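You operate a simulated robot arm through the tools that you are given. There is no shell and no other tool.

The job below is to be done with a simulated two-armed robot. You get a single attempt, and the scene is never put back.

## Task
Turn off the two rings left on and both oven knobs, then move the blue saucepan on to the trivet.
Fine: the other pans stay.
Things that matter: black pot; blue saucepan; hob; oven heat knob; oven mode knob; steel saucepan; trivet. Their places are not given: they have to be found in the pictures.

Only the result counts: the job must be done as asked and must still hold three seconds after the hand-in. Knocking over, shifting, dropping, spilling or breaking anything else fails it.

## Robot
Two 7-joint arms with fingered hands on one trunk that stands fixed in place. Base frame: the origin is at the foot of the trunk, x ahead of it, y to its left, z up. Lengths are in m, angles in degrees, forces in N, time in s.
The left shoulder is at [0.081, 0.241, 1.442], the right one opposite. Each reaches about 1.128 m from its shoulder. Payload 4.9 kg a hand.
The tool frame of a hand sits at the grasp point between the pads (the TCP): z along the fingers, y along the line on which they close. The tips reach 0.032 m beyond it. The gripper opens to 0.2 m; its body begins 0.089 m behind the TCP. The gripper is a hand of 4 fingers: y runs from the thumb to the fingers, the wrist lies at [0, 0, -0.267] in the tool frame, and closing takes about 1.5 s.
Orientation is told as [roll, pitch, yaw] about the base's x, y, z axes, in that order, counted from this pose: with the fingers straight down and closing along the base's y, the tool's x points along the base's -x, its y along +y and its z along -z.

## Interface
- The arms move only by the tool nudge_tool. It takes "left_motion", "right_motion" or both (then of equal length, played together; a hand with none holds still); each is a list of rows, each a list of 6 numbers: the shift along the tool's x, y, z in m, then the turn, a rotation vector about the tool's x, y, z in degrees. In form: [[tx, ty, tz, wx, wy, wz], ...]. A call has 1 to 20 rows; each row shifts and turns the commanded pose from where the row before left it, along the tool's axes as they then stand. "left_fingers" and "right_fingers" are, for a hand that has rows, the gripper command, from -1 (fully open) to 1 (shut), values between in proportion, set as the call begins (left out, the last holds). A row lasts 0.2 s, in which the tool goes at most 0.05 m and 8.6 degrees; a call with a longer step from one row to the next is refused whole, and so is a gripper value outside its range. Where a pose cannot be reached the arm comes as near as it can. A force on the tool above 40 N (or 10 N above the force at the start of the call, whichever is more), or a blocked arm, ends the call early, and 0.2 s more pass. Each finger travels about 0.072 m/s and halts on what it meets, pressing with about 33 N; the grip force reading is that of the motor and also rises with nothing between the fingers. The clock runs only during rows and for 0.2 s after the last one: add rows that do not move to give the fingers time. The reply holds the time, the measured pose of the TCP, the force on the tool along the base axes, the opening and the grip force, in the units named above and with some noise, with the torque about the TCP (base axes, N m) and any sound that the robot's microphone picked up.
- Cameras (640 x 400 px; columns grow to the right, rows downward): "scene" is now at [0.1192, 0.0144, 1.6194]; the picture's right is [0.14, -0.99, 0.00], its down [-0.57, -0.08, -0.82] and it looks along [0.81, 0.11, -0.58] (base axes); focal length 330 px, centre (320, 200). "left" rides on the left gripper at [-0.069, -0.069, -0.116] in its tool frame; the picture's right is [0.71, -0.71, 0.00], its down [0.54, 0.54, -0.64] and it looks along [0.45, 0.45, 0.77] (tool axes); focal length 226 px, centre (320, 200). "right" rides on the right gripper at [0.069, -0.069, -0.116] in its tool frame; the picture's right is [0.71, 0.71, 0.00], its down [-0.54, 0.54, -0.64] and it looks along [-0.45, 0.45, 0.77] (tool axes); focal length 226 px, centre (320, 200).
- grab_frame(camera): a new picture of that camera. It takes no simulated time.
- lift_body(by): slides the trunk up (or, below 0, down) by that many m; the arms and the scene camera ride with it, the base frame stays. It gives what a move gives, with no picture.
- finger_targets(finger1, finger2, finger3, thumb_bend, hand): sets how far each is bent, from 0 (flat) to 1 (curled in); at 0.3 the hand is open as for a grip, at 0.7 the pads meet at the TCP. One left out holds its place. A second passes; each finger stops where it meets its share of the squeeze, and holds until it gets a number again. A gripper value or a shape takes the hand back. It gives what a move gives, with no picture; readings hold the bend of each and the force on the fingers (four entries, about 0 where the hand has none), thumb and palm.
- preshape(shape, hand): the hand has 4 fingers and takes this shape, open, in about a second: jaw (thumb against the fingers, like two jaws); tri (thumb and two fingers); tip (a fingertip pinch); poke (one finger out to press); point (the index stretched); flat (the hand flat); cup (the hand cupped); fist (a fist). The gripper value then closes the fingers along that shape, each until it touches; the sizes above hold for jaw. It gives what a move gives, with no picture.
- turn_head(pan, tilt): turns the head with the scene camera to pan (to the left, within 86 degrees either way) and tilt (down, from -29 to 69), counted from straight ahead of the robot. It gives what a move gives.
- point_at(camera, pixels): for up to 12 pixels [column, row] of the newest picture of that camera ("zoom" is the newest enlarged one), the place [x, y, z] in the base frame of the surface seen there, good to about 0.003 m. It takes no simulated time.
- close_up(camera, box): a new picture of the part [left, top, right, bottom] of that camera's present view, enlarged. It takes no simulated time.
- hand_in(): hands the job in; it is judged then, once.

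Unless the task says otherwise, let go and move clear before handing in.

The tools are called after ">>>" as a command line: name --argument value ..., lists and objects as JSON in quotes. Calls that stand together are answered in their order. nudge_tool: Moves the arms, as the interface text tells. Its arguments: {"type":"object","properties":{"left_motion":{"type":"array","items":{"type":"array","items":{"type":"number"}}},"left_fingers":{"type":"number"},"right_motion":{"type":"array","items":{"type":"array","items":{"type":"number"}}},"right_fingers":{"type":"number"}},"required":[]} The other tools are called the same way: lift_body (by) moves the trunk up or down; preshape (shape, hand) gives the hand a shape; finger_targets (finger1, finger2, finger3, thumb_bend, hand) moves the fingers one by one; turn_head (pan, tilt) turns the head that bears the scene camera; grab_frame (camera) takes a picture; point_at (camera, pixels) gives the place of the surface under pixels of a picture; close_up (camera, box) takes an enlarged picture of a part of a camera's view; hand_in () hands the job in.

At the start:

```text
clock: 0.0
left_tcp_pos: [0.7194, 0.3851, 1.2391]
left_ee_rot: [0.0, 0.1, 0.1]
left_contact_force: [0.2, -0.7, 0.8]
left_torque: [0.01, 0.0, -0.01]
left_opening: 0.1998
left_finger_force: 0.2
left_shape: jaw
left_bend: [0.3, 0.3, 0.3, 0.3]
left_finger forces: [0.1, 0.1, 0.1, 0.0, 0.0, 0.0]
right_tcp_pos: [0.7002, -0.1551, 1.2464]
right_ee_rot: [0.0, -0.1, 0.1]
right_contact_force: [0.2, 0.2, 0.8]
right_torque: [-0.02, 0.02, -0.01]
right_opening: 0.2002
right_finger_force: 0.0
right_shape: jaw
right_bend: [0.3, 0.3, 0.3, 0.3]
right_finger forces: [0.0, 0.0, 0.0, 0.0, 0.0, 0.0]
trunk travel left (down, up): [-0.35, 0.49]
head pan, tilt (commanded): [7.9, 35.2]
```

scene: 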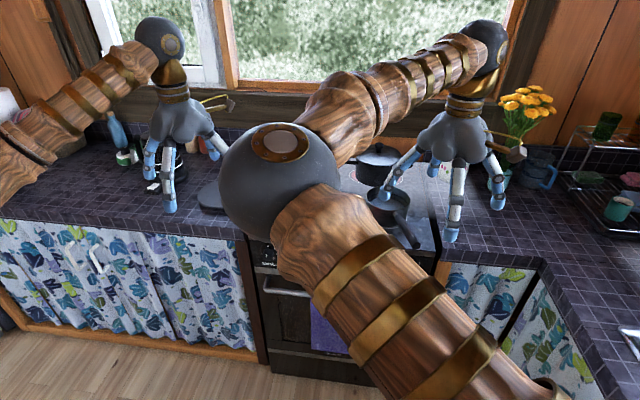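
right: 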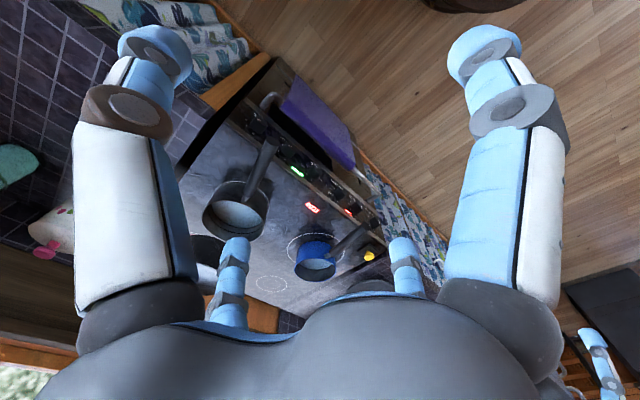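
left: 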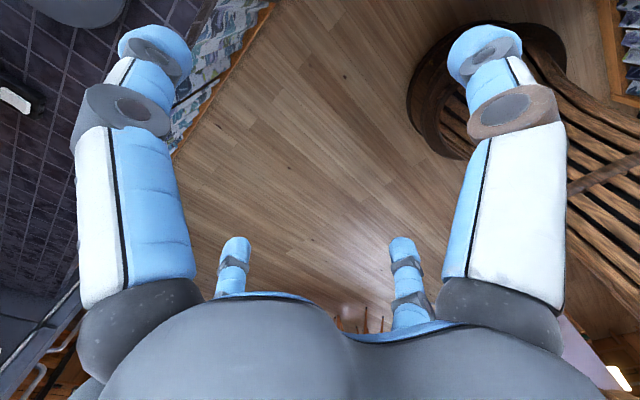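

The right arm blocks the scene camera's view of the hob (around column 300, row 200), while the right hand's camera shows the hob with a blue saucepan near (320, 255) and lit displays near (312, 208). I'll take enlarged pictures to look before moving.

>>> close_up --camera "right" --box '[180, 60, 440, 320]'

>>> close_up --camera "scene" --box '[230, 130, 470, 380]'

```text
1.54 times, centred on (310, 190) of right
```

zoom: 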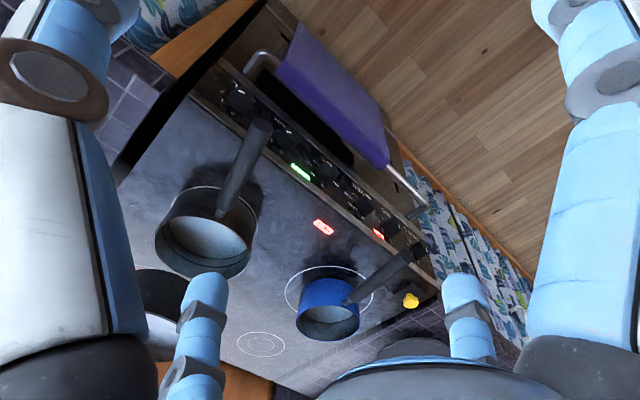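

```text
1.60 times, centred on (350, 255) of scene
```

zoom: 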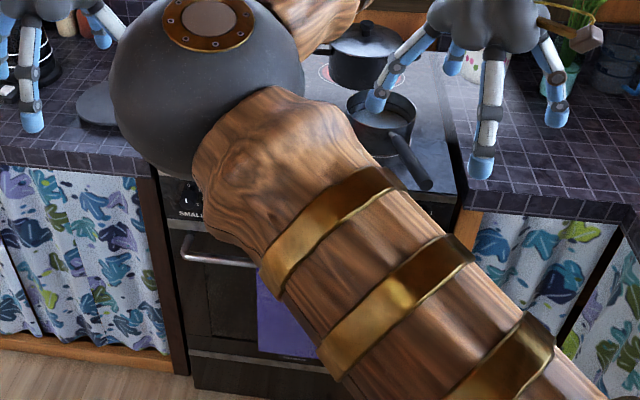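

The zoom shows the hob, knobs along the front panel and "SMALL..." lettering behind the arm. I'll measure several points on the hob and surroundings before moving the right arm aside.

>>> point_at --camera "scene" --pixels '[[525, 100], [540, 170], [470, 250], [375, 165], [410, 235], [215, 195], [180, 270], [290, 290], [600, 130], [620, 210], [260, 240], [110, 130]]'

>>> point_at --camera "right" --pixels '[[312, 208], [348, 211], [297, 172], [318, 250], [318, 272], [340, 232], [236, 215], [262, 150], [370, 255], [270, 283], [300, 155], [260, 120]]'

```text
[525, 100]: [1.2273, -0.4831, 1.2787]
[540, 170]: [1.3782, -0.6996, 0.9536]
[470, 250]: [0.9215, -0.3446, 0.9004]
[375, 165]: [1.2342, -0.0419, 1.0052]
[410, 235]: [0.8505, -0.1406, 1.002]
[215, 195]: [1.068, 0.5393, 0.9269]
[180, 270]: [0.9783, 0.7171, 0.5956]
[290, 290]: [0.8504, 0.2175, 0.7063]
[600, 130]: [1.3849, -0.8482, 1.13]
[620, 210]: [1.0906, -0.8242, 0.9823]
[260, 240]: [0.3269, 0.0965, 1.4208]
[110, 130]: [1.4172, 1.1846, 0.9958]
```

```text
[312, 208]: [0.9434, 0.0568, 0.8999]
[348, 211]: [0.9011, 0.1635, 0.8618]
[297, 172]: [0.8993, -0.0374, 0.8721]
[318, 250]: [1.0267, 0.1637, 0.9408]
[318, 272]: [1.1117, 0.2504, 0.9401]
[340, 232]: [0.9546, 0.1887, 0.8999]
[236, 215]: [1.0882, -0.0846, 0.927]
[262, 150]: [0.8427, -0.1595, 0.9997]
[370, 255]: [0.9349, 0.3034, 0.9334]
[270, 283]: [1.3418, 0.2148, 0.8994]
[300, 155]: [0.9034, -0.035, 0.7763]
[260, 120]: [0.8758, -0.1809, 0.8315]
```

Hob surface is at z≈0.90, its front edge x≈0.90, and knobs are on the front panel around z≈0.86. I'll pull the right hand back and to the right to clear the view.

>>> nudge_tool --right_motion '[[0.015, -0.04, -0.005, 0, 0, 0], [0.015, -0.04, -0.005, 0, 0, 0], [0.015, -0.04, -0.005, 0, 0, 0], [0.015, -0.04, -0.005, 0, 0, 0], [0.015, -0.04, -0.005, 0, 0, 0], [0.015, -0.04, -0.005, 0, 0, 0], [0.015, -0.04, -0.005, 0, 0, 0], [0.015, -0.04, -0.005, 0, 0, 0], [0, 0, 0, 0, 0, 0]]'

>>> grab_frame --camera "scene"

```text
clock: 2.0
left_tcp_pos: [0.7202, 0.3864, 1.2388]
left_ee_rot: [-0.1, -0.1, 0.0]
left_contact_force: [-0.2, 0.0, -0.6]
left_torque: [-0.01, 0.01, 0.02]
left_opening: 0.2
left_finger_force: 0.2
left_shape: jaw
left_bend: [0.3, 0.3, 0.3, 0.3]
left_finger forces: [0.0, 0.0, 0.1, 0.0, 0.0, 0.0]
right_tcp_pos: [0.5765, -0.4738, 1.2848]
right_ee_rot: [-0.2, 0.0, 0.0]
right_contact_force: [-0.9, 0.4, -0.5]
right_torque: [-0.04, 0.02, -0.01]
right_opening: 0.1999
right_finger_force: 0.1
right_shape: jaw
right_bend: [0.3, 0.3, 0.3, 0.3]
right_finger forces: [0.0, 0.0, 0.1, 0.0, 0.0, 0.0]
trunk travel left (down, up): [-0.35, 0.49]
head pan, tilt (commanded): [7.9, 35.2]
```

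```text
taken
```

scene: 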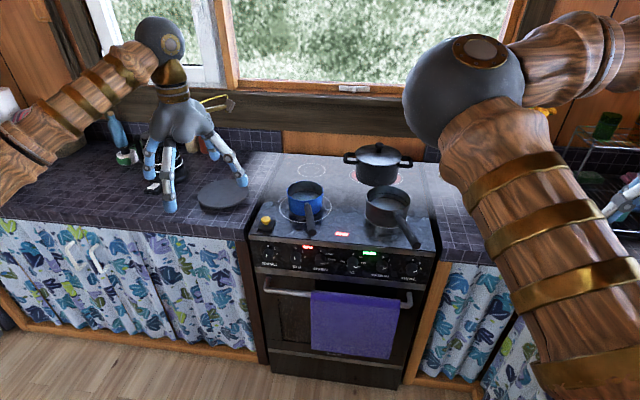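

The view is clear now: blue saucepan at (305,200), steel saucepan (390,208), black pot (378,165), a round dark plate near (223,195), and a panel of knobs along row 262. I'll zoom in on the panel and hob.

>>> close_up --camera "scene" --box '[245, 225, 345, 288]'

>>> close_up --camera "scene" --box '[335, 225, 435, 288]'

>>> close_up --camera "scene" --box '[180, 130, 440, 292]'

```text
6.35 times, centred on (295, 256) of scene
```

zoom: 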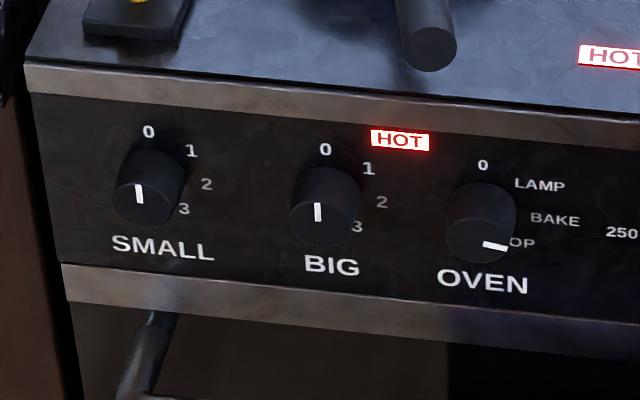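

```text
6.35 times, centred on (385, 256) of scene
```

zoom: 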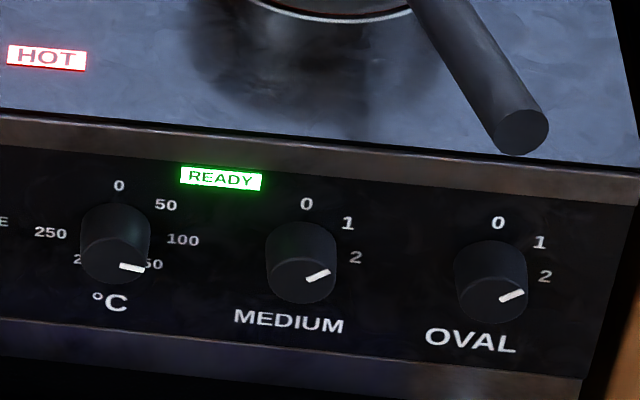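

```text
2.46 times, centred on (310, 211) of scene
```

zoom: 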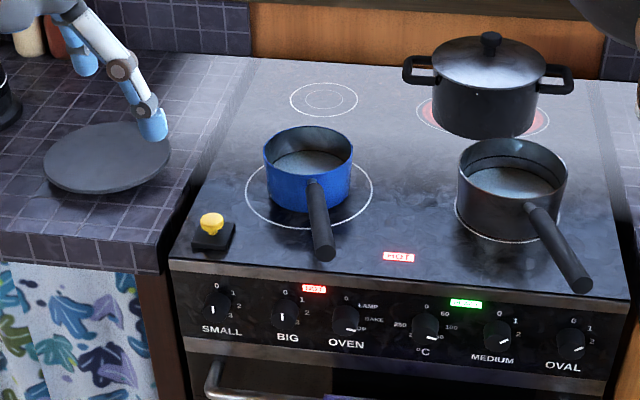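

Knob labels read SMALL, BIG, OVEN, °C, MEDIUM, OVAL; MEDIUM and OVAL appear to point at 2, OVEN at TOP and °C near 150. I'll zoom in closer on each knob, on the yellow item and on the round disc at (223,195).

>>> close_up --camera "scene" --box '[255, 240, 305, 275]'

>>> close_up --camera "scene" --box '[305, 240, 365, 280]'

>>> close_up --camera "scene" --box '[370, 245, 430, 285]'

>>> close_up --camera "scene" --box '[185, 165, 285, 235]'

```text
11.43 times, centred on (280, 258) of scene
```

zoom: 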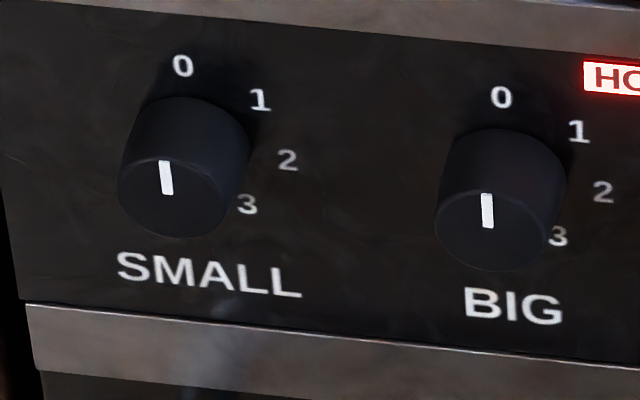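

```text
10.00 times, centred on (335, 260) of scene
```

zoom: 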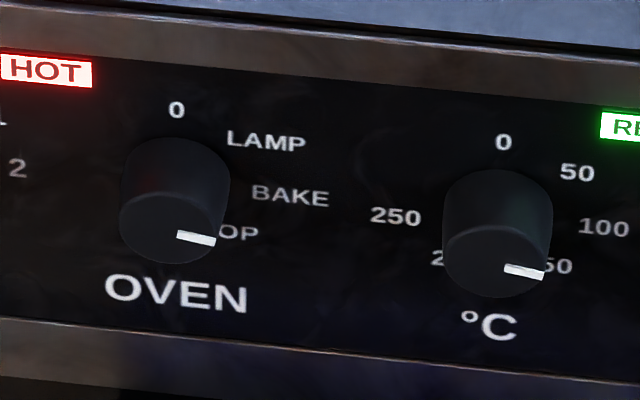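

```text
10.00 times, centred on (400, 265) of scene
```

zoom: 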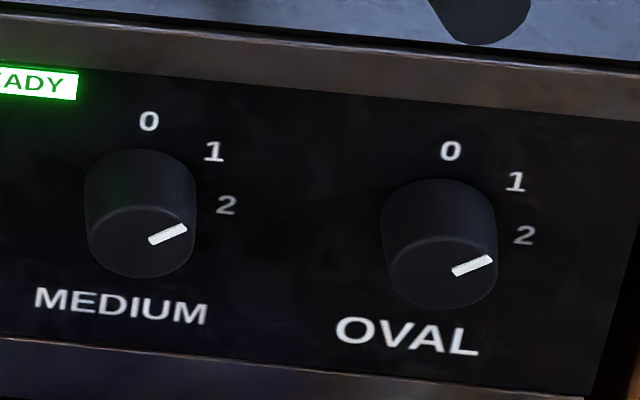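

```text
5.71 times, centred on (235, 200) of scene
```

zoom: 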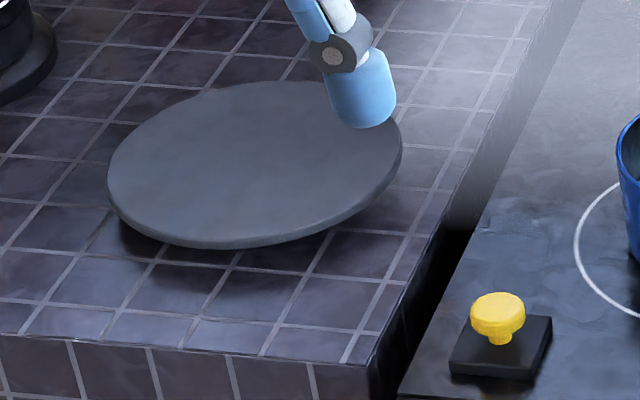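

MEDIUM and OVAL point to 2, OVEN to TOP and °C to about 150, while SMALL and BIG are at 0. I'll now measure the MEDIUM/OVAL knobs in an enlarged picture.

>>> close_up --camera "scene" --box '[370, 245, 430, 285]'

>>> point_at --camera "zoom" --pixels '[[139, 245], [92, 245], [187, 245], [139, 212], [139, 272], [148, 122], [226, 205], [213, 152], [442, 275], [450, 152], [524, 235], [442, 305]]'

>>> close_up --camera "scene" --box '[305, 240, 365, 280]'

>>> point_at --camera "zoom" --pixels '[[165, 232], [125, 225], [212, 225], [165, 202], [165, 260], [176, 110], [290, 196], [490, 265], [446, 260], [545, 260], [503, 143], [603, 227]]'

```text
10.00 times, centred on (400, 265) of scene
```

zoom: 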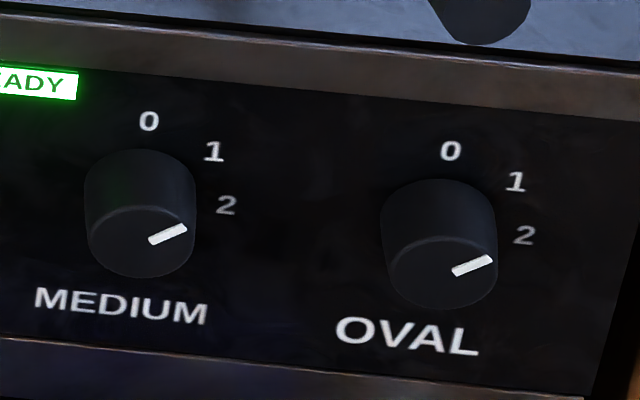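

```text
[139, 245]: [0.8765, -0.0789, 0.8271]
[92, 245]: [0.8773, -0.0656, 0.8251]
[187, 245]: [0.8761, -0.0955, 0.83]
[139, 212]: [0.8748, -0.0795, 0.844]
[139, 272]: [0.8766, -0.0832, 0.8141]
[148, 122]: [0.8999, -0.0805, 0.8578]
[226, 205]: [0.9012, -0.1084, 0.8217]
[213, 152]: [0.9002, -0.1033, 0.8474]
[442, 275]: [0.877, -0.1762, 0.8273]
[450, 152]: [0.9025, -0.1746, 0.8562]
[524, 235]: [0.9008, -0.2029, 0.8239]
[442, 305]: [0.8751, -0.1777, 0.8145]
```

```text
10.00 times, centred on (335, 260) of scene
```

zoom: 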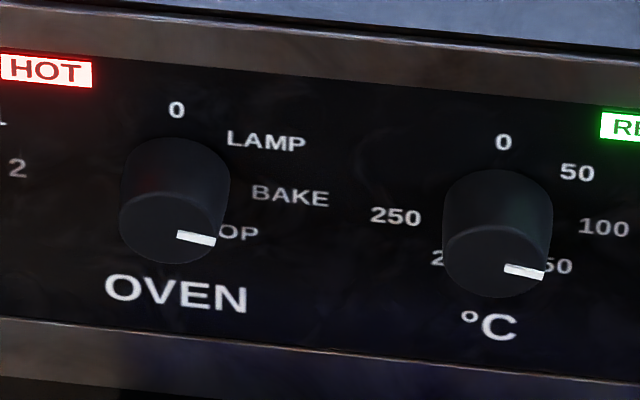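

```text
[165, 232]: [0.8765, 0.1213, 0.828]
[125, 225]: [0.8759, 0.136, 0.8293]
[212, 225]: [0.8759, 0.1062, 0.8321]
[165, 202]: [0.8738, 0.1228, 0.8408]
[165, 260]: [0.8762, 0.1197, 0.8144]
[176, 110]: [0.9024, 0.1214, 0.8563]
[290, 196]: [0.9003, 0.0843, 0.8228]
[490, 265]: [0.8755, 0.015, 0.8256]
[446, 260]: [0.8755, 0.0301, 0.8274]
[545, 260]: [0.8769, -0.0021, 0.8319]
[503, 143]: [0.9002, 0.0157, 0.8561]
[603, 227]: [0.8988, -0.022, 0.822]
```

Knob faces are at x≈0.876, panel at x≈0.900, with centres at z≈0.828 and y≈0.121 (OVEN), 0.015 (°C), -0.080 (MEDIUM), -0.176 (OVAL). I'll measure the pointer marks, hob edge, oven handle, pan handles and disc.

>>> close_up --camera "scene" --box '[305, 240, 365, 280]'

>>> point_at --camera "zoom" --pixels '[[179, 235], [213, 241], [505, 267], [542, 275], [265, 142], [240, 233], [575, 172], [395, 215], [320, 85], [320, 50], [320, 30], [300, 10]]'

>>> close_up --camera "scene" --box '[370, 245, 430, 285]'

>>> point_at --camera "zoom" --pixels '[[151, 241], [185, 229], [453, 273], [490, 260], [470, 40], [440, 10], [515, 182], [320, 100], [320, 60], [320, 45], [600, 390], [200, 360]]'

>>> point_at --camera "scene" --pixels '[[264, 290], [300, 294], [405, 304], [350, 297], [350, 320], [310, 236], [306, 205], [416, 245], [396, 222], [215, 195], [200, 205], [236, 182]]'

```text
10.00 times, centred on (335, 260) of scene
```

zoom: 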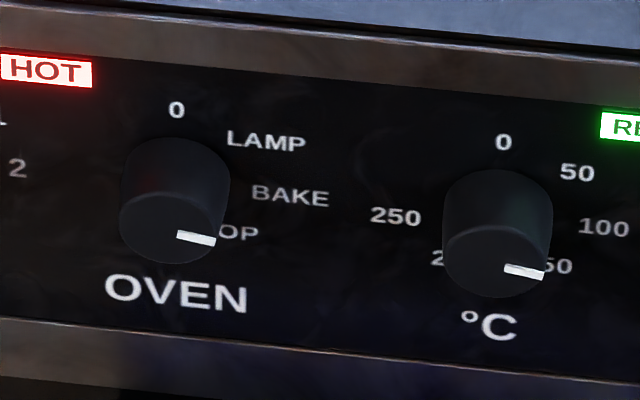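

```text
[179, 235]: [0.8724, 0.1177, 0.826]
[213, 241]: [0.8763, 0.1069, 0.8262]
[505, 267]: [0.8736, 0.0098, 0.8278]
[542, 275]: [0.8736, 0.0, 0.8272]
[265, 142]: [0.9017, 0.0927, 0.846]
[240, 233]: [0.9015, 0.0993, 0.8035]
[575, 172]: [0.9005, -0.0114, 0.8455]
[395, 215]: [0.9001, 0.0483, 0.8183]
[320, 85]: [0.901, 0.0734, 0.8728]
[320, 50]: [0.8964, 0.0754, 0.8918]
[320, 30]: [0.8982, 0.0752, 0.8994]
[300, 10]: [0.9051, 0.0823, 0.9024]
```

```text
10.00 times, centred on (400, 265) of scene
```

zoom: 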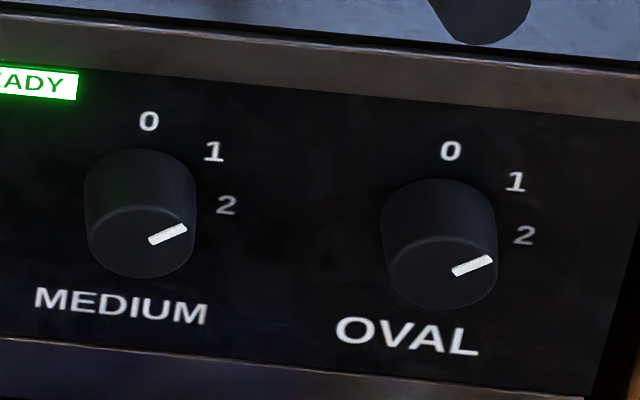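

```text
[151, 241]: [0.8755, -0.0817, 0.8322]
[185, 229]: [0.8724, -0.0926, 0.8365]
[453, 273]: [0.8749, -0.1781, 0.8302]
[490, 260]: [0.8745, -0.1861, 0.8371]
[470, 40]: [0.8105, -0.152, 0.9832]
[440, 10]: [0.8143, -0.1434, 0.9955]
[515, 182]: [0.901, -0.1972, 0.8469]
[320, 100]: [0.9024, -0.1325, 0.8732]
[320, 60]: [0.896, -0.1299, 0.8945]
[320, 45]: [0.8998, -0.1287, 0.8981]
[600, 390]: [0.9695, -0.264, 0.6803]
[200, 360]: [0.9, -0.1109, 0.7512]
```

```text
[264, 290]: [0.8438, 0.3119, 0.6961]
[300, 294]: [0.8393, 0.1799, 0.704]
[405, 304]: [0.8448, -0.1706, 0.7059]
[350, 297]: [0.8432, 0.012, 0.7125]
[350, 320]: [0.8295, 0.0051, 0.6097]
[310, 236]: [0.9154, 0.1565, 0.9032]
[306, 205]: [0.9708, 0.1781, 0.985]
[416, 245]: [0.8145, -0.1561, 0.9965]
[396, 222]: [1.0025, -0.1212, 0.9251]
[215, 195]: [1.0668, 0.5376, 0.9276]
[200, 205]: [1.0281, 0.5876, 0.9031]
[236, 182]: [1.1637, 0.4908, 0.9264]
```

The oven handle sits at z≈0.70, well below the knobs (z≈0.828), and the knobs need turning anticlockwise: MEDIUM/OVAL about 52°, OVEN and °C about 100°. I'll check the right-hand counter and the left side before lowering the trunk.

>>> turn_head --pan -40 --tilt 40

>>> grab_frame --camera "scene"

>>> point_at --camera "scene" --pixels '[[320, 200], [400, 250], [300, 300], [200, 250], [450, 150], [500, 300], [150, 200], [100, 150], [350, 350], [250, 200], [550, 200], [600, 350]]'

>>> turn_head --pan 40 --tilt 40

>>> grab_frame --camera "scene"

```text
clock: 3.2
left_tcp_pos: [0.7201, 0.3846, 1.2393]
left_ee_rot: [0.0, 0.0, -0.1]
left_contact_force: [-0.6, -0.1, -0.4]
left_torque: [0.01, -0.01, 0.01]
left_opening: 0.1999
left_finger_force: 0.0
left_shape: jaw
left_bend: [0.3, 0.3, 0.3, 0.3]
left_finger forces: [0.0, 0.0, 0.1, 0.0, 0.0, 0.1]
right_tcp_pos: [0.5777, -0.4753, 1.2845]
right_ee_rot: [0.0, 0.0, 0.0]
right_contact_force: [0.1, -0.2, -1.1]
right_torque: [-0.03, -0.02, 0.0]
right_opening: 0.2
right_finger_force: 0.1
right_shape: jaw
right_bend: [0.3, 0.3, 0.3, 0.3]
right_finger forces: [0.0, 0.0, 0.1, 0.1, 0.0, 0.0]
trunk travel left (down, up): [-0.35, 0.49]
head pan, tilt (commanded): [-40.0, 40.0]
```

```text
taken
```

scene: 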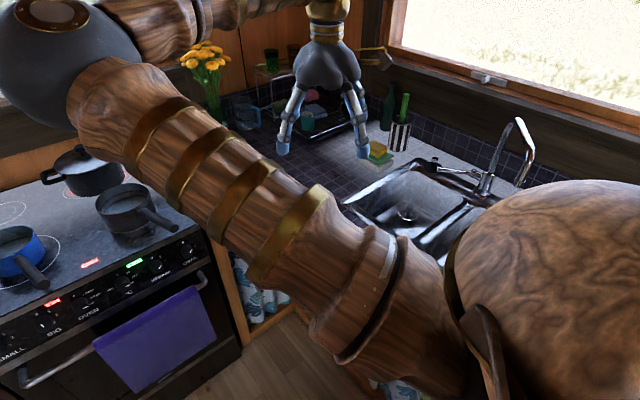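

```text
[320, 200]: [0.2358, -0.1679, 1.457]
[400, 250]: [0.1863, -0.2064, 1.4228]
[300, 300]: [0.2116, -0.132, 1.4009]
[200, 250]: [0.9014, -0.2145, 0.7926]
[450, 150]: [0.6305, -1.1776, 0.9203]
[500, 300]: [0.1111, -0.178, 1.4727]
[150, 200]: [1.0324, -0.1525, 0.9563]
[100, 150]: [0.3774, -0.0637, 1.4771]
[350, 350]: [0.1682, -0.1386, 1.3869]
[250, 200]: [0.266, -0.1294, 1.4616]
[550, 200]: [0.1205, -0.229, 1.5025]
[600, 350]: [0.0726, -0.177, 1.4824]
```

```text
clock: 4.7
left_tcp_pos: [0.7185, 0.3864, 1.2394]
left_ee_rot: [0.0, 0.0, 0.1]
left_contact_force: [-0.2, -0.8, -0.3]
left_torque: [-0.01, 0.01, 0.01]
left_opening: 0.1997
left_finger_force: 0.0
left_shape: jaw
left_bend: [0.3, 0.3, 0.3, 0.3]
left_finger forces: [0.1, 0.1, 0.1, 0.0, 0.0, 0.1]
right_tcp_pos: [0.5769, -0.474, 1.2847]
right_ee_rot: [0.0, 0.0, 0.0]
right_contact_force: [-0.2, -0.9, -0.6]
right_torque: [0.0, 0.01, 0.03]
right_opening: 0.1999
right_finger_force: 0.1
right_shape: jaw
right_bend: [0.3, 0.3, 0.3, 0.3]
right_finger forces: [0.1, 0.0, 0.1, 0.0, 0.0, 0.0]
trunk travel left (down, up): [-0.35, 0.49]
head pan, tilt (commanded): [40.0, 40.0]
```

```text
taken
```

scene: 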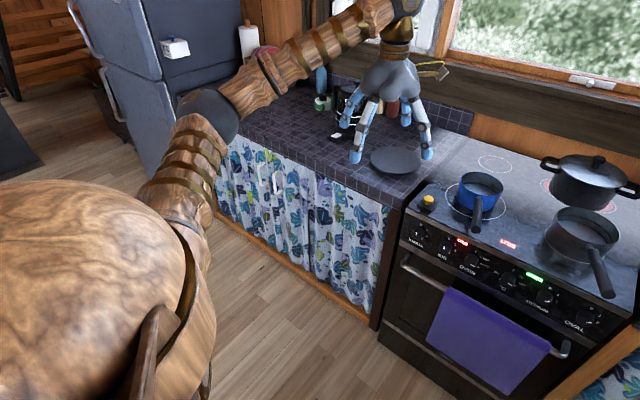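

The disc at (395,160) is the only trivet candidate on the left counter. I'll check where the left elbow (205,115) and the counter edges are before lowering the trunk.

>>> point_at --camera "scene" --pixels '[[205, 110], [185, 100], [270, 85], [210, 160], [240, 130], [300, 160], [380, 205], [395, 160], [372, 158], [420, 158], [395, 150], [428, 202]]'

>>> close_up --camera "scene" --box '[320, 60, 520, 220]'

```text
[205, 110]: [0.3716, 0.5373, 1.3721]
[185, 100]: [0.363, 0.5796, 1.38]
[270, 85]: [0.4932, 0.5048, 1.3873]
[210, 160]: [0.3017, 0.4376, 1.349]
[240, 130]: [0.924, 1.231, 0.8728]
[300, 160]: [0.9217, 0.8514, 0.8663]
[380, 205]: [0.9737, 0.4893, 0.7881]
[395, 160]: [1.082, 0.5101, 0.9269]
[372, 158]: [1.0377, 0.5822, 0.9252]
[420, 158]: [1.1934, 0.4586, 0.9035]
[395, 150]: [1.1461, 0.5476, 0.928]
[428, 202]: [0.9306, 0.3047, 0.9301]
```

```text
2.50 times, centred on (420, 140) of scene
```

zoom: 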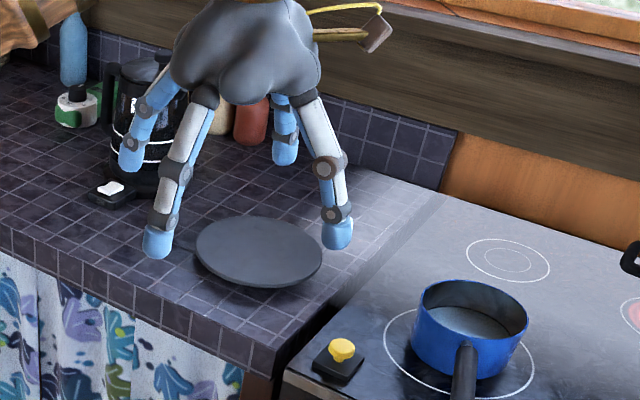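

The trivet is the round disc centred near (1.095, 0.52), its top at z≈0.927; the left elbow is at x≈0.37, well clear of the counters. I'll lower the trunk 0.25 m and turn the head back to the hob.

>>> lift_body --by -0.25

>>> turn_head --pan 5 --tilt 30

>>> grab_frame --camera "scene"

```text
clock: 7.3
left_tcp_pos: [0.7199, 0.3848, 0.9885]
left_ee_rot: [-0.2, 0.0, 0.1]
left_contact_force: [0.5, 0.0, -0.8]
left_torque: [-0.02, -0.01, 0.02]
left_opening: 0.2001
left_finger_force: 0.1
left_shape: jaw
left_bend: [0.3, 0.3, 0.3, 0.3]
left_finger forces: [0.0, 0.0, 0.1, 0.0, 0.1, 0.1]
right_tcp_pos: [0.5785, -0.4743, 1.0357]
right_ee_rot: [0.0, 0.0, 0.0]
right_contact_force: [-0.1, 0.1, 0.4]
right_torque: [0.02, -0.01, -0.02]
right_opening: 0.1998
right_finger_force: 0.0
right_shape: jaw
right_bend: [0.3, 0.3, 0.3, 0.3]
right_finger forces: [0.0, 0.1, 0.1, 0.0, 0.0, 0.1]
trunk travel left (down, up): [-0.1, 0.74]
head pan, tilt (commanded): [40.0, 40.0]
```

```text
clock: 8.3
left_tcp_pos: [0.7186, 0.3851, 0.99]
left_ee_rot: [0.0, 0.0, 0.1]
left_contact_force: [-0.3, -0.5, 0.0]
left_torque: [0.01, -0.01, -0.01]
left_opening: 0.1998
left_finger_force: 0.0
left_shape: jaw
left_bend: [0.3, 0.3, 0.3, 0.3]
left_finger forces: [0.0, 0.1, 0.0, 0.0, 0.0, 0.1]
right_tcp_pos: [0.5777, -0.4745, 1.0352]
right_ee_rot: [-0.1, -0.1, 0.0]
right_contact_force: [0.1, 0.1, -0.1]
right_torque: [-0.02, -0.01, -0.04]
right_opening: 0.1996
right_finger_force: 0.0
right_shape: jaw
right_bend: [0.3, 0.3, 0.3, 0.3]
right_finger forces: [0.0, 0.0, 0.0, 0.1, 0.0, 0.0]
trunk travel left (down, up): [-0.1, 0.74]
head pan, tilt (commanded): [5.0, 30.0]
```

```text
taken
```

scene: 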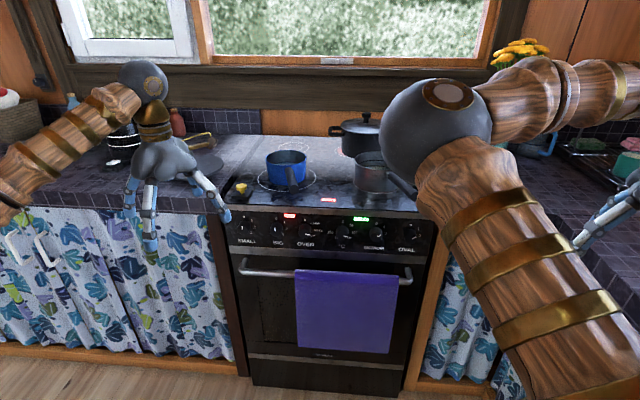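

The lower view shows the panel more frontally, with knobs at row ≈230. I'll zoom in once more for accurate pointer angles, and start moving the right hand to a forward-pointing pose.

>>> close_up --camera "scene" --box '[280, 205, 430, 260]'

>>> nudge_tool --right_motion '[[-0.025, 0.031, 0.008, 0, 0, 0], [-0.025, 0.031, 0.008, 0, 0, 0], [-0.025, 0.031, 0.008, 0, 0, 0], [-0.025, 0.031, 0.008, 0, 0, 0], [0, 0, 0, 0, -8.2, 0], [0, 0, 0, 0, -8.2, 0], [0, 0, 0, 0, -8.2, 0], [0, 0, 0, 0, -8.2, 0], [0, 0, 0, 0, -8.2, 0], [0, 0, 0, 0, -8.2, 0], [0, 0, 0, 0, -8.2, 0], [0, 0, 0, 0, -8.2, 0], [0, 0, 0, 0, -8.2, 0], [0, 0, 0, 0, -8.2, 0], [0, 0, 0, 0, -8.0, 0]]'

>>> grab_frame --camera "scene"

>>> grab_frame --camera "right"

```text
4.27 times, centred on (355, 232) of scene
```

zoom: 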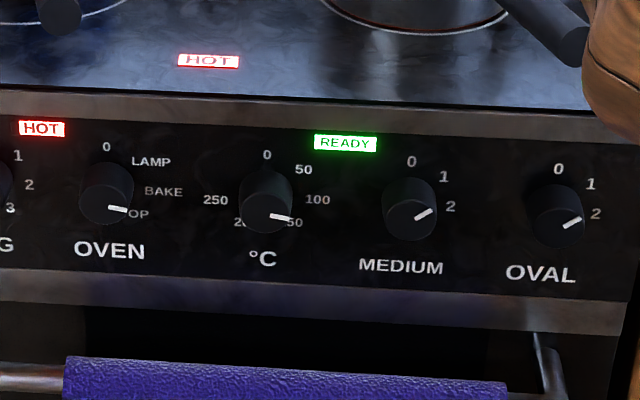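

```text
clock: 11.5
left_tcp_pos: [0.7176, 0.3864, 0.9907]
left_ee_rot: [-0.2, -0.1, 0.1]
left_contact_force: [-0.4, 1.1, -0.5]
left_torque: [-0.03, -0.05, 0.01]
left_opening: 0.1998
left_finger_force: 0.1
left_shape: jaw
left_bend: [0.3, 0.3, 0.3, 0.3]
left_finger forces: [0.0, 0.0, 0.1, 0.0, 0.0, 0.1]
right_tcp_pos: [0.6764, -0.3474, 1.0046]
right_ee_rot: [-0.5, -79.4, 0.6]
right_contact_force: [0.0, -0.5, 1.0]
right_torque: [0.0, 0.03, -0.04]
right_opening: 0.2001
right_finger_force: 0.0
right_shape: jaw
right_bend: [0.3, 0.3, 0.3, 0.3]
right_finger forces: [0.0, 0.0, 0.2, 0.0, 0.0, 0.0]
right hand out of reach, approached as far as the arm can: row 15
trunk travel left (down, up): [-0.1, 0.74]
head pan, tilt (commanded): [5.0, 30.0]
```

```text
taken
```

scene: 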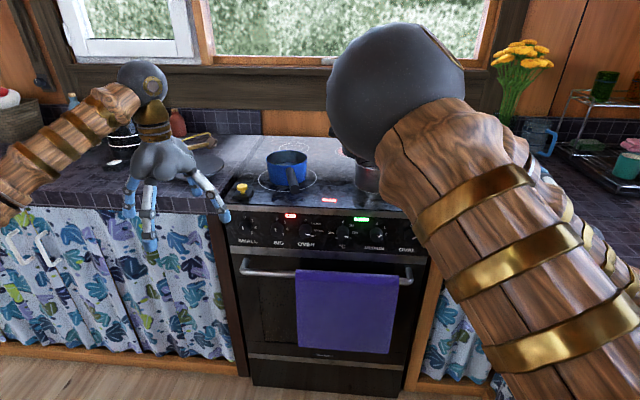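

```text
taken
```

right: 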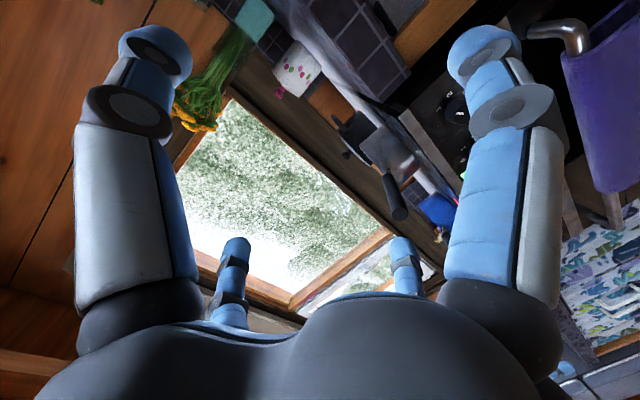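

The right hand reached a pitch of only about -79° here ("out of reach" on the last row), so I'll fix that nearer the stove. First I'll try the "tri" shape here in free air and look at it.

>>> preshape --hand "right" --shape "tri"

>>> grab_frame --camera "right"

>>> preshape --hand "right" --shape "tip"

>>> grab_frame --camera "right"

```text
clock: 12.4
left_tcp_pos: [0.7196, 0.3853, 0.9908]
left_ee_rot: [0.0, 0.0, -0.1]
left_contact_force: [-0.5, 0.3, -0.3]
left_torque: [0.0, -0.01, 0.04]
left_opening: 0.1997
left_finger_force: 0.0
left_shape: jaw
left_bend: [0.3, 0.3, 0.3, 0.3]
left_finger forces: [0.0, 0.0, 0.0, 0.0, 0.0, 0.0]
right_tcp_pos: [0.6782, -0.3503, 1.003]
right_ee_rot: [-0.1, -79.2, 0.1]
right_contact_force: [-0.2, -0.3, 0.8]
right_torque: [0.02, -0.03, 0.02]
right_opening: 0.1997
right_finger_force: 0.0
right_shape: tri
right_bend: [0.3, 0.3, 0.3, 0.3]
right_finger forces: [0.0, 0.0, 0.0, 0.1, 0.1, 0.0]
trunk travel left (down, up): [-0.1, 0.74]
head pan, tilt (commanded): [5.0, 30.0]
```

```text
taken
```

right: 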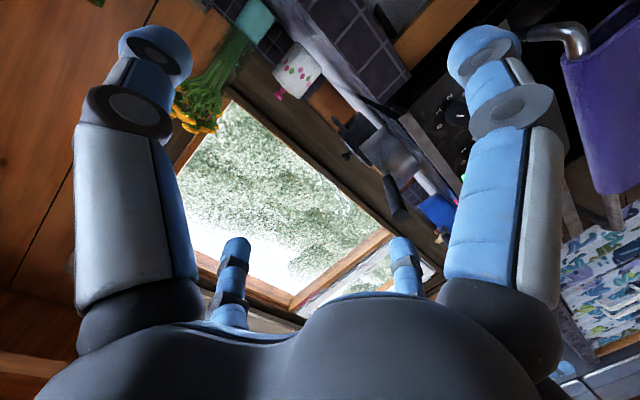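

```text
clock: 13.3
left_tcp_pos: [0.7201, 0.3858, 0.9898]
left_ee_rot: [0.1, 0.0, 0.0]
left_contact_force: [-0.3, 0.7, -0.8]
left_torque: [-0.01, 0.04, 0.0]
left_opening: 0.1999
left_finger_force: 0.1
left_shape: jaw
left_bend: [0.3, 0.3, 0.3, 0.3]
left_finger forces: [0.0, 0.0, 0.1, 0.0, 0.1, 0.0]
right_tcp_pos: [0.6777, -0.3504, 1.0031]
right_ee_rot: [-0.1, -79.2, 0.2]
right_contact_force: [0.0, -0.2, 0.4]
right_torque: [-0.01, -0.03, -0.02]
right_opening: 0.1999
right_finger_force: 0.1
right_shape: tip
right_bend: [0.16, 0.3, 0.16, 0.3]
right_finger forces: [0.0, 0.1, 0.1, 0.1, 0.0, 0.0]
trunk travel left (down, up): [-0.1, 0.74]
head pan, tilt (commanded): [5.0, 30.0]
```

```text
taken
```

right: 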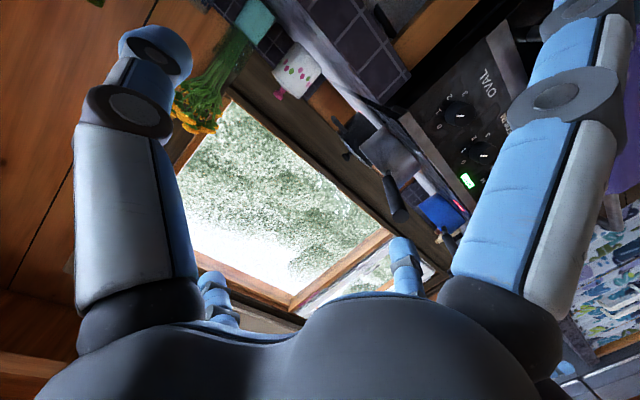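

In "tip" only one opposing pair stays in; the hand is a four-way claw around the tool axis, which suits gripping a round knob like a chuck. I'll go back to "jaw", close it to a narrow opening and see its shape and the commanded pose.

>>> preshape --hand "right" --shape "jaw"

>>> nudge_tool --right_motion '[[0, 0, 0, 0, 0, 0], [0, 0, 0, 0, 0, 0], [0, 0, 0, 0, 0, 0], [0, 0, 0, 0, 0, 0], [0, 0, 0, 0, 0, 0], [0, 0, 0, 0, 0, 0]]' --right_fingers 0.3

>>> grab_frame --camera "right"

```text
clock: 14.2
left_tcp_pos: [0.72, 0.3852, 0.9891]
left_ee_rot: [0.1, 0.0, 0.0]
left_contact_force: [0.2, 0.2, -0.7]
left_torque: [0.03, 0.01, -0.01]
left_opening: 0.1998
left_finger_force: 0.0
left_shape: jaw
left_bend: [0.3, 0.3, 0.3, 0.3]
left_finger forces: [0.0, 0.0, 0.0, 0.0, 0.0, 0.1]
right_tcp_pos: [0.6784, -0.3517, 1.0024]
right_ee_rot: [-0.1, -79.2, 0.1]
right_contact_force: [0.3, 0.4, 0.1]
right_torque: [0.01, 0.06, -0.01]
right_opening: 0.1998
right_finger_force: 0.1
right_shape: jaw
right_bend: [0.3, 0.3, 0.3, 0.3]
right_finger forces: [0.1, 0.1, 0.0, 0.0, 0.0, 0.1]
trunk travel left (down, up): [-0.1, 0.74]
head pan, tilt (commanded): [5.0, 30.0]
```

```text
clock: 15.6
left_tcp_pos: [0.7189, 0.3851, 0.9893]
left_ee_rot: [0.0, 0.0, -0.1]
left_contact_force: [-0.2, 0.5, -0.7]
left_torque: [0.01, 0.01, 0.02]
left_opening: 0.1999
left_finger_force: 0.0
left_shape: jaw
left_bend: [0.3, 0.3, 0.3, 0.3]
left_finger forces: [0.0, 0.0, 0.1, 0.0, 0.0, 0.1]
right_tcp_pos: [0.6786, -0.3508, 1.0031]
right_ee_rot: [0.1, -79.3, 0.0]
right_contact_force: [0.6, -0.1, 0.9]
right_torque: [-0.03, 0.05, 0.02]
right_opening: 0.07
right_finger_force: 0.1
right_shape: jaw
right_bend: [0.45, 0.45, 0.45, 0.44]
right_finger forces: [0.0, 0.0, 0.1, 0.0, 0.1, 0.0]
trunk travel left (down, up): [-0.1, 0.74]
head pan, tilt (commanded): [5.0, 30.0]
```

```text
taken
```

right: 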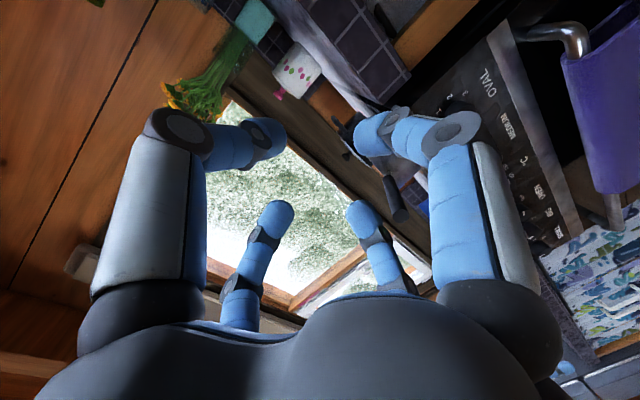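

With command 0.3 the opening is 0.07 m, a good pre-grasp. I'll move the hand down and left to stand in front of the OVAL knob at about (0.76, -0.176, 0.83), staying short of the steel pan's handle tip at x≈0.81.

>>> nudge_tool --right_motion '[[0.026, 0.029, 0.01, 0, 0, 0], [0.026, 0.029, 0.01, 0, 0, 0], [0.026, 0.029, 0.015, 0, 0, 0], [0.026, 0.029, 0.02, 0, 0, 0], [0.026, 0.029, 0.025, 0, 0, 0], [0.027, 0.03, 0.03, 0, 0, 0], [0, 0, 0, 0, 0, 0]]'

>>> grab_frame --camera "scene"

>>> grab_frame --camera "right"

```text
refused: row 6 steps farther than a row can; nothing moved
```

```text
taken
```

scene: 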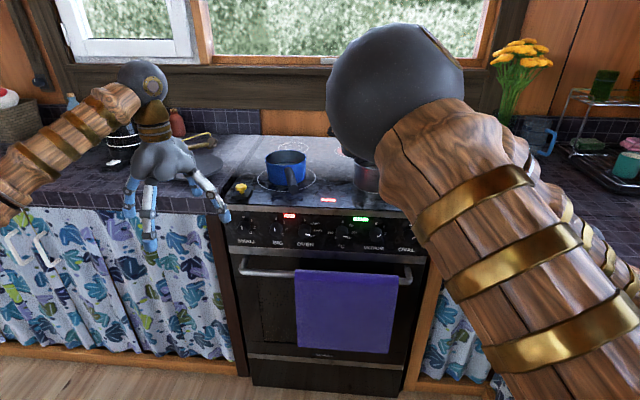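

```text
taken
```

right: 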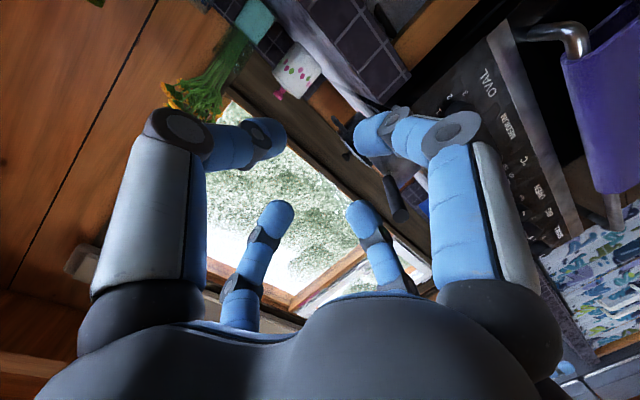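

The call was refused because row 6 exceeded 0.05 m, and nothing moved. I'll resend the same path with smaller steps.

>>> nudge_tool --right_motion '[[0.022, 0.025, 0.01, 0, 0, 0], [0.022, 0.025, 0.01, 0, 0, 0], [0.022, 0.025, 0.015, 0, 0, 0], [0.022, 0.025, 0.015, 0, 0, 0], [0.022, 0.025, 0.02, 0, 0, 0], [0.022, 0.025, 0.02, 0, 0, 0], [0.024, 0.025, 0.02, 0, 0, 0], [0, 0, 0, 0, 0, 0]]'

>>> grab_frame --camera "scene"

>>> grab_frame --camera "right"

```text
clock: 17.4
left_tcp_pos: [0.7193, 0.3858, 0.9897]
left_ee_rot: [0.0, 0.0, 0.0]
left_contact_force: [-0.5, 0.1, -0.1]
left_torque: [-0.02, 0.0, 0.03]
left_opening: 0.1999
left_finger_force: 0.0
left_shape: jaw
left_bend: [0.3, 0.3, 0.3, 0.3]
left_finger forces: [0.0, 0.0, 0.1, 0.0, 0.1, 0.0]
right_tcp_pos: [0.6777, -0.3509, 1.0018]
right_ee_rot: [-0.1, -79.2, 0.0]
right_contact_force: [-0.7, -0.6, 0.9]
right_torque: [0.01, -0.02, 0.04]
right_opening: 0.0704
right_finger_force: 0.1
right_shape: jaw
right_bend: [0.45, 0.45, 0.45, 0.44]
right_finger forces: [0.1, 0.0, 0.0, 0.0, 0.0, 0.1]
right hand out of reach, approached as far as the arm can: row 1, 2, 3, 4, 5, 6, 7
trunk travel left (down, up): [-0.1, 0.74]
head pan, tilt (commanded): [5.0, 30.0]
```

```text
taken
```

scene: 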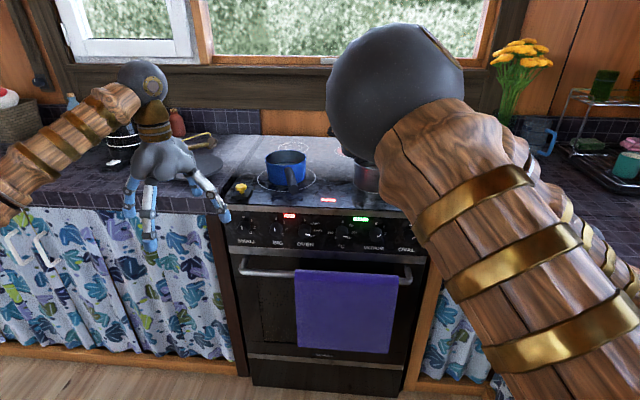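

```text
taken
```

right: 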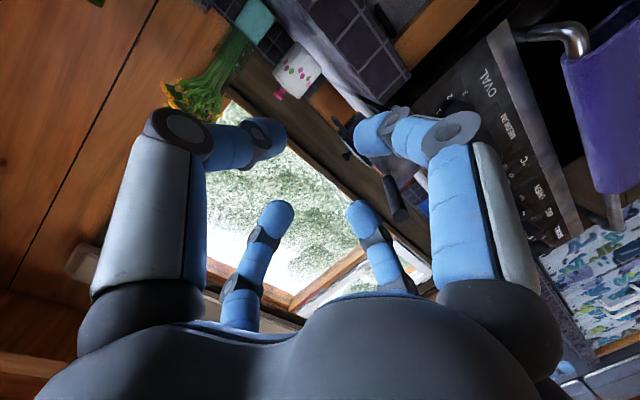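

None of the rows moved the arm: it is at a joint limit with this pitch. I'll back the pitch off by 25° and see how the commanded pose responds.

>>> nudge_tool --right_motion '[[0, 0, 0, 0, 8, 0], [0, 0, 0, 0, 8, 0], [0, 0, 0, 0, 8, 0], [0, 0, 0, 0, 0, 0]]'

```text
clock: 18.4
left_tcp_pos: [0.7197, 0.3851, 0.989]
left_ee_rot: [0.1, 0.0, 0.0]
left_contact_force: [0.5, 0.1, -0.3]
left_torque: [0.02, -0.02, -0.02]
left_opening: 0.1999
left_finger_force: 0.1
left_shape: jaw
left_bend: [0.3, 0.3, 0.3, 0.3]
left_finger forces: [0.0, 0.0, 0.0, 0.1, 0.1, 0.0]
right_tcp_pos: [0.6745, -0.3566, 0.9995]
right_ee_rot: [-0.5, -54.7, -0.3]
right_contact_force: [-0.6, 0.1, -0.6]
right_torque: [0.0, 0.03, -0.01]
right_opening: 0.0703
right_finger_force: 0.1
right_shape: jaw
right_bend: [0.45, 0.45, 0.45, 0.44]
right_finger forces: [0.1, 0.0, 0.0, 0.1, 0.0, 0.0]
trunk travel left (down, up): [-0.1, 0.74]
head pan, tilt (commanded): [5.0, 30.0]
```

The commanded pose follows the reached pose, so the hand can be recovered. I'll move to about (0.76, -0.18, 0.84) at the current pitch of -55°, and then try to pitch up further there.

>>> nudge_tool --right_motion '[[0.0117, 0.0253, 0.0231, 0, 0, 0], [0.0117, 0.0253, 0.0231, 0, 0, 0], [0.0117, 0.0253, 0.0231, 0, 0, 0], [0.0117, 0.0253, 0.0231, 0, 0, 0], [0.0117, 0.0253, 0.0231, 0, 0, 0], [0.0117, 0.0253, 0.0231, 0, 0, 0], [0.0117, 0.0253, 0.0231, 0, 0, 0], [0, 0, 0, 0, 0, 0]]'

>>> grab_frame --camera "scene"

>>> grab_frame --camera "left"

```text
clock: 20.2
left_tcp_pos: [0.7191, 0.3847, 0.9888]
left_ee_rot: [0.0, -0.1, 0.0]
left_contact_force: [-1.0, 0.9, 0.5]
left_torque: [-0.01, 0.02, 0.0]
left_opening: 0.1999
left_finger_force: 0.0
left_shape: jaw
left_bend: [0.3, 0.3, 0.3, 0.3]
left_finger forces: [0.1, 0.0, 0.1, 0.0, 0.0, 0.1]
right_tcp_pos: [0.7657, -0.1743, 0.8477]
right_ee_rot: [0.0, -55.4, 0.1]
right_contact_force: [0.1, 0.1, -0.2]
right_torque: [-0.02, 0.05, 0.0]
right_opening: 0.0703
right_finger_force: 0.1
right_shape: jaw
right_bend: [0.45, 0.45, 0.45, 0.44]
right_finger forces: [0.0, 0.0, 0.0, 0.0, 0.0, 0.0]
trunk travel left (down, up): [-0.1, 0.74]
head pan, tilt (commanded): [5.0, 30.0]
```

```text
taken
```

scene: 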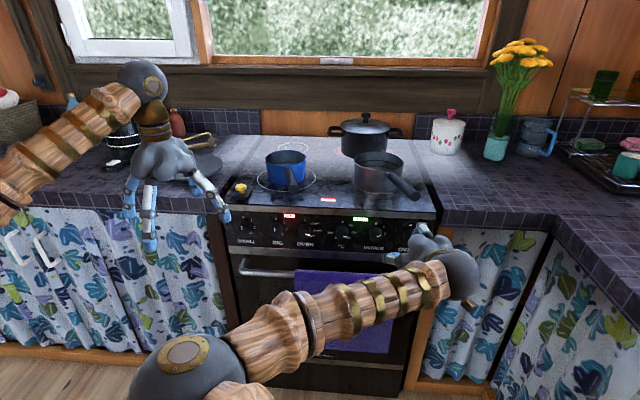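

```text
taken
```

left: 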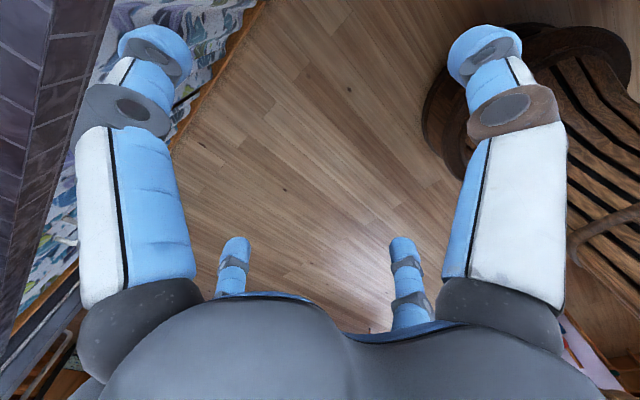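

The arm settled into a lower-elbow posture, with a clear view of the hob and the hand at (440,255) in front of OVAL. I'll pitch up the remaining 35° here.

>>> nudge_tool --right_motion '[[0, 0, 0, 0, -8.6, 0], [0, 0, 0, 0, -8.6, 0], [0, 0, 0, 0, -8.6, 0], [0, 0, 0, 0, -8.6, 0], [0, 0, 0, 0, 0, 0]]'

>>> grab_frame --camera "scene"

>>> grab_frame --camera "right"

```text
clock: 21.4
left_tcp_pos: [0.7185, 0.3852, 0.9899]
left_ee_rot: [0.1, 0.0, 0.0]
left_contact_force: [0.0, 0.5, 0.3]
left_torque: [-0.02, 0.01, 0.02]
left_opening: 0.2
left_finger_force: 0.0
left_shape: jaw
left_bend: [0.3, 0.3, 0.3, 0.3]
left_finger forces: [0.1, 0.1, 0.0, 0.1, 0.1, 0.0]
right_tcp_pos: [0.7647, -0.1751, 0.8451]
right_ee_rot: [0.1, -61.0, 0.0]
right_contact_force: [-0.1, 0.3, -0.3]
right_torque: [-0.01, 0.01, -0.01]
right_opening: 0.0704
right_finger_force: 0.1
right_shape: jaw
right_bend: [0.45, 0.45, 0.45, 0.44]
right_finger forces: [0.0, 0.1, 0.0, 0.0, 0.0, 0.0]
right hand out of reach, approached as far as the arm can: row 1, 2, 3, 4
trunk travel left (down, up): [-0.1, 0.74]
head pan, tilt (commanded): [5.0, 30.0]
```

```text
taken
```

scene: 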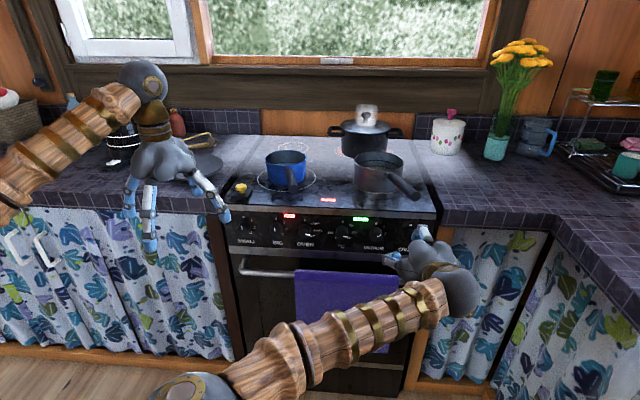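

```text
taken
```

right: 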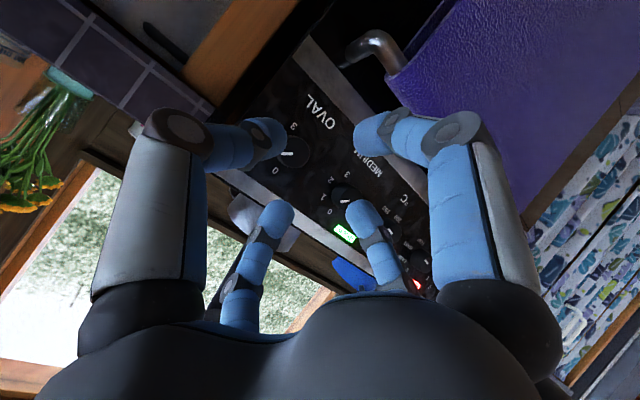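

Only -61° was reached, so the wrist is limited in this posture; also something grey-white appeared above the black pot at (367,115). I'll look closer at that and at the OVAL knob from the hand camera.

>>> close_up --camera "scene" --box '[300, 90, 440, 220]'

>>> close_up --camera "right" --box '[230, 80, 430, 280]'

```text
3.08 times, centred on (370, 155) of scene
```

zoom: 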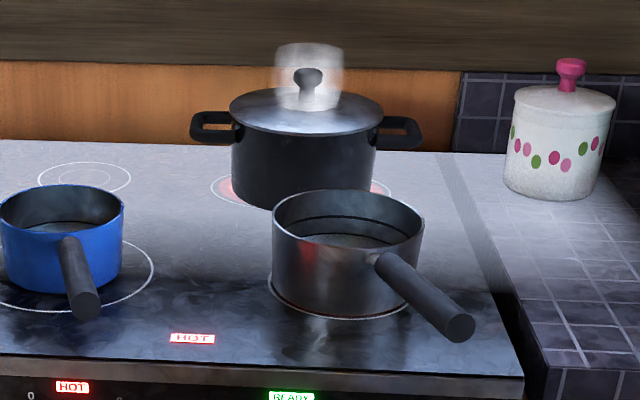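

```text
2.00 times, centred on (330, 180) of right
```

zoom: 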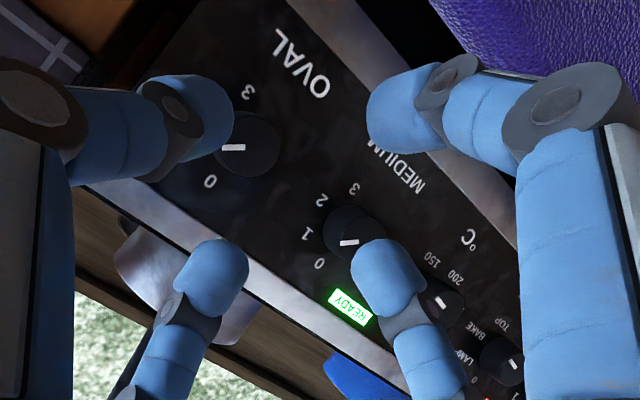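

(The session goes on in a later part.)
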